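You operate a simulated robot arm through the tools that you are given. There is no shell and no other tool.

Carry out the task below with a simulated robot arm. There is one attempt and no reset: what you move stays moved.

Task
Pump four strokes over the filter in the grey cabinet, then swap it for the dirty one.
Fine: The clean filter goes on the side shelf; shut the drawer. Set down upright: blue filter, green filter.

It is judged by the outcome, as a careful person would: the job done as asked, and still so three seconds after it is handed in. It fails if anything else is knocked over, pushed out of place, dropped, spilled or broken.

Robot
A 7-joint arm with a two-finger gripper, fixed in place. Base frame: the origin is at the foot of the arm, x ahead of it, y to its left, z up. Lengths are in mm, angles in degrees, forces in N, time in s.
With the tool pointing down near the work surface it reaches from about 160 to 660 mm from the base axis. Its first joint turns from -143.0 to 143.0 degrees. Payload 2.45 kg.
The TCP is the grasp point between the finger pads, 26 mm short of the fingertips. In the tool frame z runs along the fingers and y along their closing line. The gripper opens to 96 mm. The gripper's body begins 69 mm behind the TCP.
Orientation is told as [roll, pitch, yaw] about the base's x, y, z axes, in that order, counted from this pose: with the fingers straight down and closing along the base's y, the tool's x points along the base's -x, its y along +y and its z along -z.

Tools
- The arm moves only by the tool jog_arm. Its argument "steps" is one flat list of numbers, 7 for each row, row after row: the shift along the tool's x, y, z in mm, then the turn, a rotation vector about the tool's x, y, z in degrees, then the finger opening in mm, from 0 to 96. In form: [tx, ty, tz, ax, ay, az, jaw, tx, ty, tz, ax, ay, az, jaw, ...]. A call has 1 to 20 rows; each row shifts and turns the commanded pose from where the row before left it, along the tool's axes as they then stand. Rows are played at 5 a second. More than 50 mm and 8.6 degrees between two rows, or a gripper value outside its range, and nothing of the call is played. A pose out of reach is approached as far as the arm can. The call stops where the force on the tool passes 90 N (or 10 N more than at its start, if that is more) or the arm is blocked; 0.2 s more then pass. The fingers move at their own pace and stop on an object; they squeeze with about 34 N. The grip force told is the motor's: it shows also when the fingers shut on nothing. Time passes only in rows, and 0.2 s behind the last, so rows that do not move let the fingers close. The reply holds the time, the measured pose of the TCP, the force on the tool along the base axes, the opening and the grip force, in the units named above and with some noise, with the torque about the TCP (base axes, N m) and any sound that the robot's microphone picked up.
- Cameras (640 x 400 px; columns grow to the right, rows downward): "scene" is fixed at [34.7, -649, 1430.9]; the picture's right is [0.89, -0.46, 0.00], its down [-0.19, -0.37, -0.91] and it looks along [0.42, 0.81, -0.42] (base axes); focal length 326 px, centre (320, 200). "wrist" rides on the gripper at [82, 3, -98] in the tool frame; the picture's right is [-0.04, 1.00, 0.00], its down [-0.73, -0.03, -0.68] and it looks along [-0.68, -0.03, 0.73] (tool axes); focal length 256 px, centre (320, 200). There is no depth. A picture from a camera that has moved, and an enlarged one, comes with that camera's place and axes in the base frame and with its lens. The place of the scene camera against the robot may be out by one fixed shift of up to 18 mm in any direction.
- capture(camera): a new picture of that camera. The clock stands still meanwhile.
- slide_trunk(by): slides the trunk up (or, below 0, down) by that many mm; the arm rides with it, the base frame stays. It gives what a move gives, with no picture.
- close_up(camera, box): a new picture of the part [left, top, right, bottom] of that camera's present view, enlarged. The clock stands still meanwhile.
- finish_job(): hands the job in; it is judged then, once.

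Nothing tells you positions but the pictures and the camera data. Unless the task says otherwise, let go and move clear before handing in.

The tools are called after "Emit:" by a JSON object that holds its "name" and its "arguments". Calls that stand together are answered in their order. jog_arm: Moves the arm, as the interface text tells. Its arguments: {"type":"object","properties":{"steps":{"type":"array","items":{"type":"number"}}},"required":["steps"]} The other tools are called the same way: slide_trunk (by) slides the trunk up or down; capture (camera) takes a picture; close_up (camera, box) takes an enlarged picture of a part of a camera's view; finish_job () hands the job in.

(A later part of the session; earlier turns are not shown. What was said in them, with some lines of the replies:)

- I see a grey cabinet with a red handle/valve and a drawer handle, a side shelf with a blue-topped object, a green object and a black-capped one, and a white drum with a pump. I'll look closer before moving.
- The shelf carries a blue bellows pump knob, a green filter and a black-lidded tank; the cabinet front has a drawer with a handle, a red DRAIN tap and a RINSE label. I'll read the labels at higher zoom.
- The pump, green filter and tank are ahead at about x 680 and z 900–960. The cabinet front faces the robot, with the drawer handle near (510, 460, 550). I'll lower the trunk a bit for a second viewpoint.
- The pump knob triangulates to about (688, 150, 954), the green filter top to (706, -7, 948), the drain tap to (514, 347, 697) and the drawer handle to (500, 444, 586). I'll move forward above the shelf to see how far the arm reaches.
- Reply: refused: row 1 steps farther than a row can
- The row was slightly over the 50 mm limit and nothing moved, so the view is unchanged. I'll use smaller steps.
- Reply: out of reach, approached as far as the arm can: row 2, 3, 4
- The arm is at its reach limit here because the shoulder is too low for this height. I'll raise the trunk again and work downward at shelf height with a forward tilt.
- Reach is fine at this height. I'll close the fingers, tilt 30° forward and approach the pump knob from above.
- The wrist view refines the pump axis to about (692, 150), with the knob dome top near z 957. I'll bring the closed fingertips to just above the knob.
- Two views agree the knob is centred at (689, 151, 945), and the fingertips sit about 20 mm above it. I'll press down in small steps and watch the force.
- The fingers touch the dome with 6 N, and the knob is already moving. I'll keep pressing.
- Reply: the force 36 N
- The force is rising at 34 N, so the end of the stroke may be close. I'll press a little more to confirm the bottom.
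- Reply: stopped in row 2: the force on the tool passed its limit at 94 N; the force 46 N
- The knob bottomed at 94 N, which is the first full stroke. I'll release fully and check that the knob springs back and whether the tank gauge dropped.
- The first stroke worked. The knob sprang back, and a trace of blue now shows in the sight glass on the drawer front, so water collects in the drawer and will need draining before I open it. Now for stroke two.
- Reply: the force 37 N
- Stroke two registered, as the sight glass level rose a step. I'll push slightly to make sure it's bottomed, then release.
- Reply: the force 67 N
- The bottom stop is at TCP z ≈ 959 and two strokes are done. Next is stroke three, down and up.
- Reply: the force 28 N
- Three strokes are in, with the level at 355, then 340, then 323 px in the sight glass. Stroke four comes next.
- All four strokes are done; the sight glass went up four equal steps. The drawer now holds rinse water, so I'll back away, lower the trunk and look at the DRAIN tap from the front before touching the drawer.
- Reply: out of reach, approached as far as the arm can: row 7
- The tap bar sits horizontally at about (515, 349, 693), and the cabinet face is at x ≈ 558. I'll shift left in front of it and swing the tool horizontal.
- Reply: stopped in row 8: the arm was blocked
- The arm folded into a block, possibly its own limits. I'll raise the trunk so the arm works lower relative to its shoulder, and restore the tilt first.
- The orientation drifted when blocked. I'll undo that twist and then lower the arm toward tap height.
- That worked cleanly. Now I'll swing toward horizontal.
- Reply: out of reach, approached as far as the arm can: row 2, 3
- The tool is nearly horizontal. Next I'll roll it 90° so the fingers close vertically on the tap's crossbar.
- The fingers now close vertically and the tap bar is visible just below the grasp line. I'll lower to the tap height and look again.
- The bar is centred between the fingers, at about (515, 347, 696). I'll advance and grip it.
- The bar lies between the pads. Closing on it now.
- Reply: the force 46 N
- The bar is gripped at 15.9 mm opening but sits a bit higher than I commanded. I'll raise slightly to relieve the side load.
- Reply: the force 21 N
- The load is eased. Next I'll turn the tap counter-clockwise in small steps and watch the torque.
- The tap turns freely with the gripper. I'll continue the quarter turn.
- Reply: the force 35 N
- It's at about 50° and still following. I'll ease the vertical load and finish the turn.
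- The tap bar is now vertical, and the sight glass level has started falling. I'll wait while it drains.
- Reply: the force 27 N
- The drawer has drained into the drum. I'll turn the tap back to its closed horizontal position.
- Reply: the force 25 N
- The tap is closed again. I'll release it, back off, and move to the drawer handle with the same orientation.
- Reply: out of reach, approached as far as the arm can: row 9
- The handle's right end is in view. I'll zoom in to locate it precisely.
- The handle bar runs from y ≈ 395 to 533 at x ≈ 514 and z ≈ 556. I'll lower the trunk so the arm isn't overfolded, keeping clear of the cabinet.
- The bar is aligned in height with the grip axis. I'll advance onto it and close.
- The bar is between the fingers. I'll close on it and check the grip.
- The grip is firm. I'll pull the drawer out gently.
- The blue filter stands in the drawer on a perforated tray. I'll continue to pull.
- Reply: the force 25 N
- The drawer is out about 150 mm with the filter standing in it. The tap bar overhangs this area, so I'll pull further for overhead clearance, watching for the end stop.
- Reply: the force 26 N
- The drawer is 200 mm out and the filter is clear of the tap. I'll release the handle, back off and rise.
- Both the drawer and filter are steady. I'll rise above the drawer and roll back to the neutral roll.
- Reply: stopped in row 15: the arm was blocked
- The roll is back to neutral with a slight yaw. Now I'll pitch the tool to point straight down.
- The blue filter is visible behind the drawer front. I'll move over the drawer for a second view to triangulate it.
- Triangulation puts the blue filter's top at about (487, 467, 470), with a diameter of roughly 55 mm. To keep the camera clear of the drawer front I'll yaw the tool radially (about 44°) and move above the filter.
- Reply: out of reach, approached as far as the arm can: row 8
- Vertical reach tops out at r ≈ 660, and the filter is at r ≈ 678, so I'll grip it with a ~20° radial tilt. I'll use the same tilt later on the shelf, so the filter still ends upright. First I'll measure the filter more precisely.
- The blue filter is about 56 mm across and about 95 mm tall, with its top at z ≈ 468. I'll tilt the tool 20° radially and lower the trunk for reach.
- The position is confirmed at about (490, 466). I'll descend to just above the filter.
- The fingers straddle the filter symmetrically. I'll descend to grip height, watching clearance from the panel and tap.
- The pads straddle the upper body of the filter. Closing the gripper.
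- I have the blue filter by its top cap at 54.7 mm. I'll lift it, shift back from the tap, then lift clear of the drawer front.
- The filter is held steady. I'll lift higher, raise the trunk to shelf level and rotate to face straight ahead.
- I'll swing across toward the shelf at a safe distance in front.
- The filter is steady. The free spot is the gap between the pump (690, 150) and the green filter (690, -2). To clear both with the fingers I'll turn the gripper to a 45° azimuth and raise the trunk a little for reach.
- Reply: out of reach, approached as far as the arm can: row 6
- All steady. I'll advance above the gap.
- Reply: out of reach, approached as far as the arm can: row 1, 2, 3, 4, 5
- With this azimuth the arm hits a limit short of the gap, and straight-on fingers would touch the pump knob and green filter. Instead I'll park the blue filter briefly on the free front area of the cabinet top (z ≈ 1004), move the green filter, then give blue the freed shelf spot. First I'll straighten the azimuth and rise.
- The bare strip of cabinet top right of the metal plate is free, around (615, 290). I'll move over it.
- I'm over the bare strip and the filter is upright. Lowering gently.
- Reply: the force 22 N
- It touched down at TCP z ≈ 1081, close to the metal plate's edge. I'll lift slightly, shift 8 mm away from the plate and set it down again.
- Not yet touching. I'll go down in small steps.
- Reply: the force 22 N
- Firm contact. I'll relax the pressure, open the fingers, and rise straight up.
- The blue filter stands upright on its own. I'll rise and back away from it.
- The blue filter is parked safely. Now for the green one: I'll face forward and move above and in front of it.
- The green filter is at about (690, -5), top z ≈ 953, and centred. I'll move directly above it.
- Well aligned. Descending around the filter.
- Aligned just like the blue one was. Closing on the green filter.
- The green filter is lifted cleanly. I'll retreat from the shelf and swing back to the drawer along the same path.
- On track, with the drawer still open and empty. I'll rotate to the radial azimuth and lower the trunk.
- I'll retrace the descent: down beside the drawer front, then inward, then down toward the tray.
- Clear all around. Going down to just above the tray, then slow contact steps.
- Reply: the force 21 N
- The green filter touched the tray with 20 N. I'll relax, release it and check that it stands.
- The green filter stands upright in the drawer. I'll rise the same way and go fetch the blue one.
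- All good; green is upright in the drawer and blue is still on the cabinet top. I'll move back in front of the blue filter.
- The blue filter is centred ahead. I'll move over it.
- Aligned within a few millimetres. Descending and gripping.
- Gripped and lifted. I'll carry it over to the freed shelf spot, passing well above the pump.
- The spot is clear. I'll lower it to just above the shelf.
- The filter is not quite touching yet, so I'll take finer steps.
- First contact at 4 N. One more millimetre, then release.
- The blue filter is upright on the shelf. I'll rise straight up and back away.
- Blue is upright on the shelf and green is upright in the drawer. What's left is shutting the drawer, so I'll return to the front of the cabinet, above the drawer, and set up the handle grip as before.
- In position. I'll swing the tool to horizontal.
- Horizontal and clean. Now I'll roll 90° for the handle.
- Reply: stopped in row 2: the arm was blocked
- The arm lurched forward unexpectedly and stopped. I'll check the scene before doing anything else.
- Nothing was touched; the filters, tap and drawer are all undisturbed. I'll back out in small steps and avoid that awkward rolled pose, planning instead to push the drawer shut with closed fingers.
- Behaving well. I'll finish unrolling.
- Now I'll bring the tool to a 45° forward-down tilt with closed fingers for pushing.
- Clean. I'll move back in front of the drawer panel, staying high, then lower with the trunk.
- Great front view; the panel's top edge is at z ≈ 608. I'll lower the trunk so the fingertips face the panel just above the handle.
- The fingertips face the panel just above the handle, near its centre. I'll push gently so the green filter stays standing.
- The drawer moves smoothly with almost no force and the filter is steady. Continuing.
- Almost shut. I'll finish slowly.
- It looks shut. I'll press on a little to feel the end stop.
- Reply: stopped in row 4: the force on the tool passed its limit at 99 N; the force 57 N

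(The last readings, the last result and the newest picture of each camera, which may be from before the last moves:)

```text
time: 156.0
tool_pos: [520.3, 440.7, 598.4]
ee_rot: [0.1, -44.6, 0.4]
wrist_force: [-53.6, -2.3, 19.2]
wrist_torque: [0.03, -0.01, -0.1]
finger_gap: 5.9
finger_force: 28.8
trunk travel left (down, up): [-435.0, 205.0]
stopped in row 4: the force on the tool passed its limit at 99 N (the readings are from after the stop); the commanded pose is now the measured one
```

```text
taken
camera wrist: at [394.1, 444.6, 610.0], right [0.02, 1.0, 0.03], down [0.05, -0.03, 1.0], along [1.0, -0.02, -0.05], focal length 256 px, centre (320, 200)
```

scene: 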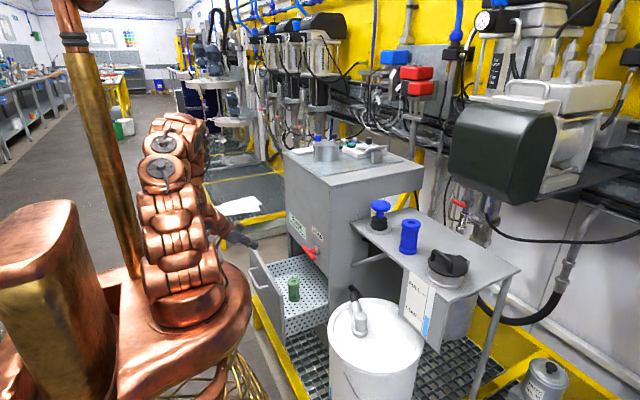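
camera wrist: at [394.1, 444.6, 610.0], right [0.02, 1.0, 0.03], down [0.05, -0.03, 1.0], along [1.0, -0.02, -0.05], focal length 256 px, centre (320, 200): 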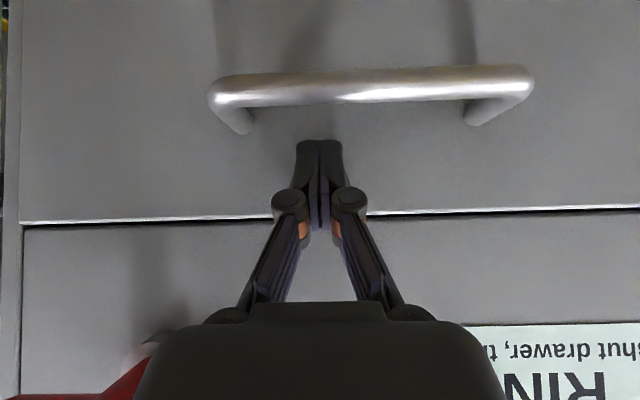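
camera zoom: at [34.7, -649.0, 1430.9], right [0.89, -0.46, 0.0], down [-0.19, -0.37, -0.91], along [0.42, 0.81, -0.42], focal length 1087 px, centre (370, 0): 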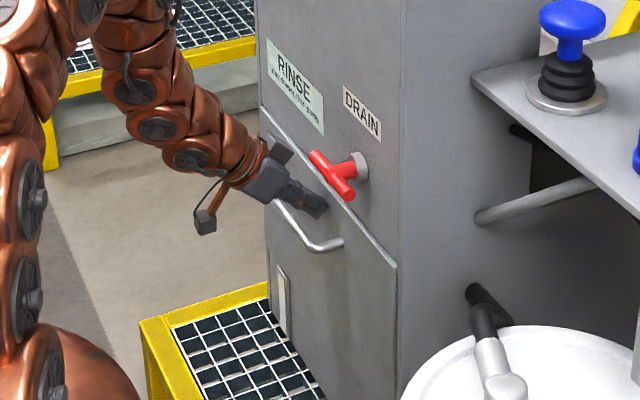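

The panel reached its end stop flush with the cabinet, so the drawer is fully shut. I'll back away and verify everything.

Emit:
{"name": "jog_arm", "arguments": {"steps": [4, 0, -4.2, 0, 0, 0, 0, 14, 0, -14.2, 0, 0, 0, 0, 18, 0, -18, 0, 0, 0, 0, 18, 0, -18, 0, 0, 0, 0, 18, 0, -18, 0, 0, 0, 0]}}

Emit:
{"name": "slide_trunk", "arguments": {"by": 140}}

Emit:
{"name": "capture", "arguments": {"camera": "scene"}}

Emit:
{"name": "close_up", "arguments": {"camera": "scene", "box": [260, 190, 450, 310]}}

Emit:
{"name": "close_up", "arguments": {"camera": "scene", "box": [280, 235, 340, 310]}}

Emit:
{"name": "close_up", "arguments": {"camera": "scene", "box": [270, 120, 430, 220]}}

```text
time: 157.2
tool_pos: [421.7, 440.4, 600.4]
ee_rot: [0.1, -44.7, 0.1]
wrist_force: [0.1, -0.9, -0.3]
wrist_torque: [0.0, 0.0, 0.0]
finger_gap: 0.2
finger_force: 29.0
trunk travel left (down, up): [-435.0, 205.0]
```

```text
time: 158.9
tool_pos: [421.2, 440.2, 740.9]
ee_rot: [0.0, -44.8, 0.1]
wrist_force: [0.1, -0.1, -0.1]
wrist_torque: [0.01, -0.01, 0.02]
finger_gap: 0.1
finger_force: 28.9
trunk travel left (down, up): [-575.0, 65.0]
```

```text
taken
```

scene: 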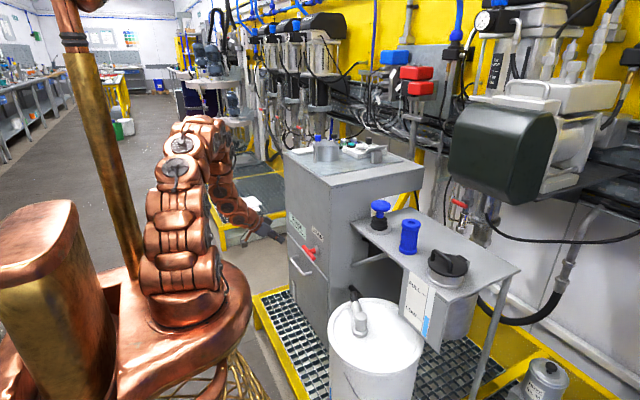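

```text
3.33 times, centred on (355, 250) of scene
camera zoom: at [34.7, -649.0, 1430.9], right [0.89, -0.46, 0.0], down [-0.19, -0.37, -0.91], along [0.42, 0.81, -0.42], focal length 1087 px, centre (203, 33)
```

zoom: 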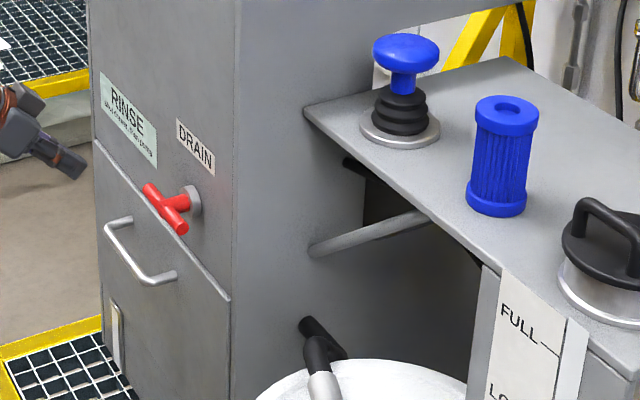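

```text
5.33 times, centred on (310, 272) of scene
camera zoom: at [34.7, -649.0, 1430.9], right [0.89, -0.46, 0.0], down [-0.19, -0.37, -0.91], along [0.42, 0.81, -0.42], focal length 1740 px, centre (373, -187)
```

zoom: 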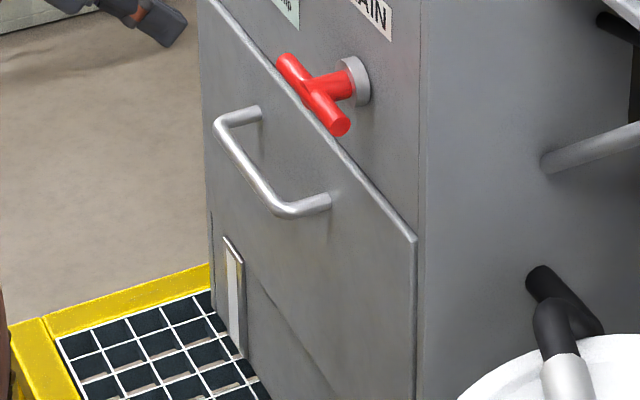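

```text
4.00 times, centred on (350, 170) of scene
camera zoom: at [34.7, -649.0, 1430.9], right [0.89, -0.46, 0.0], down [-0.19, -0.37, -0.91], along [0.42, 0.81, -0.42], focal length 1305 px, centre (200, 320)
```

zoom: 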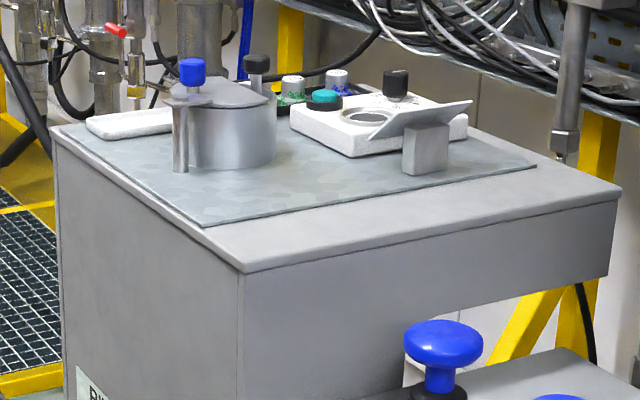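

Everything checks out:
- **Rinse:** four full strokes were pumped, and the rinse water was drained into the drum with the tap closed again afterwards.
- **Filters:** the blue clean filter stands upright on the side shelf. The green dirty one went into the drawer upright and was still standing when it went out of sight as the drawer shut.
- **Drawer and surroundings:** the drawer is fully shut, the rest of the scene looks as it did at the start, and the gripper is empty and clear.

I'm handing in the job.

Emit:
{"name": "finish_job", "arguments": {}}

```text
The job is handed in.
```

The job is handed in. I pumped four strokes over the blue filter in the cabinet, then swapped it for the dirty green one.

- **Rinse:** each stroke went to the bottom, and the sight glass on the drawer rose one step each time. The rinse water had collected in the drawer, so I opened the DRAIN tap, let it empty into the drum and closed the tap again before opening the drawer.
- **Blue filter (clean):** it stands upright on the side shelf, where the green one was. I parked it briefly on the bare edge of the cabinet top, because the fingers had no room beside the pump and the green filter.
- **Green filter (dirty):** I set it upright in the drawer, in the spot where the blue one stood. I last saw it standing just before the drawer closed over it, and did not reopen the drawer to check.
- **Drawer:** it is shut against its end stop, and the front looks the same as at the start.

The arm lurched forward about 50 mm while I was setting up to close the drawer. The pictures afterwards showed nothing touched or moved. The gripper is empty and clear of everything.
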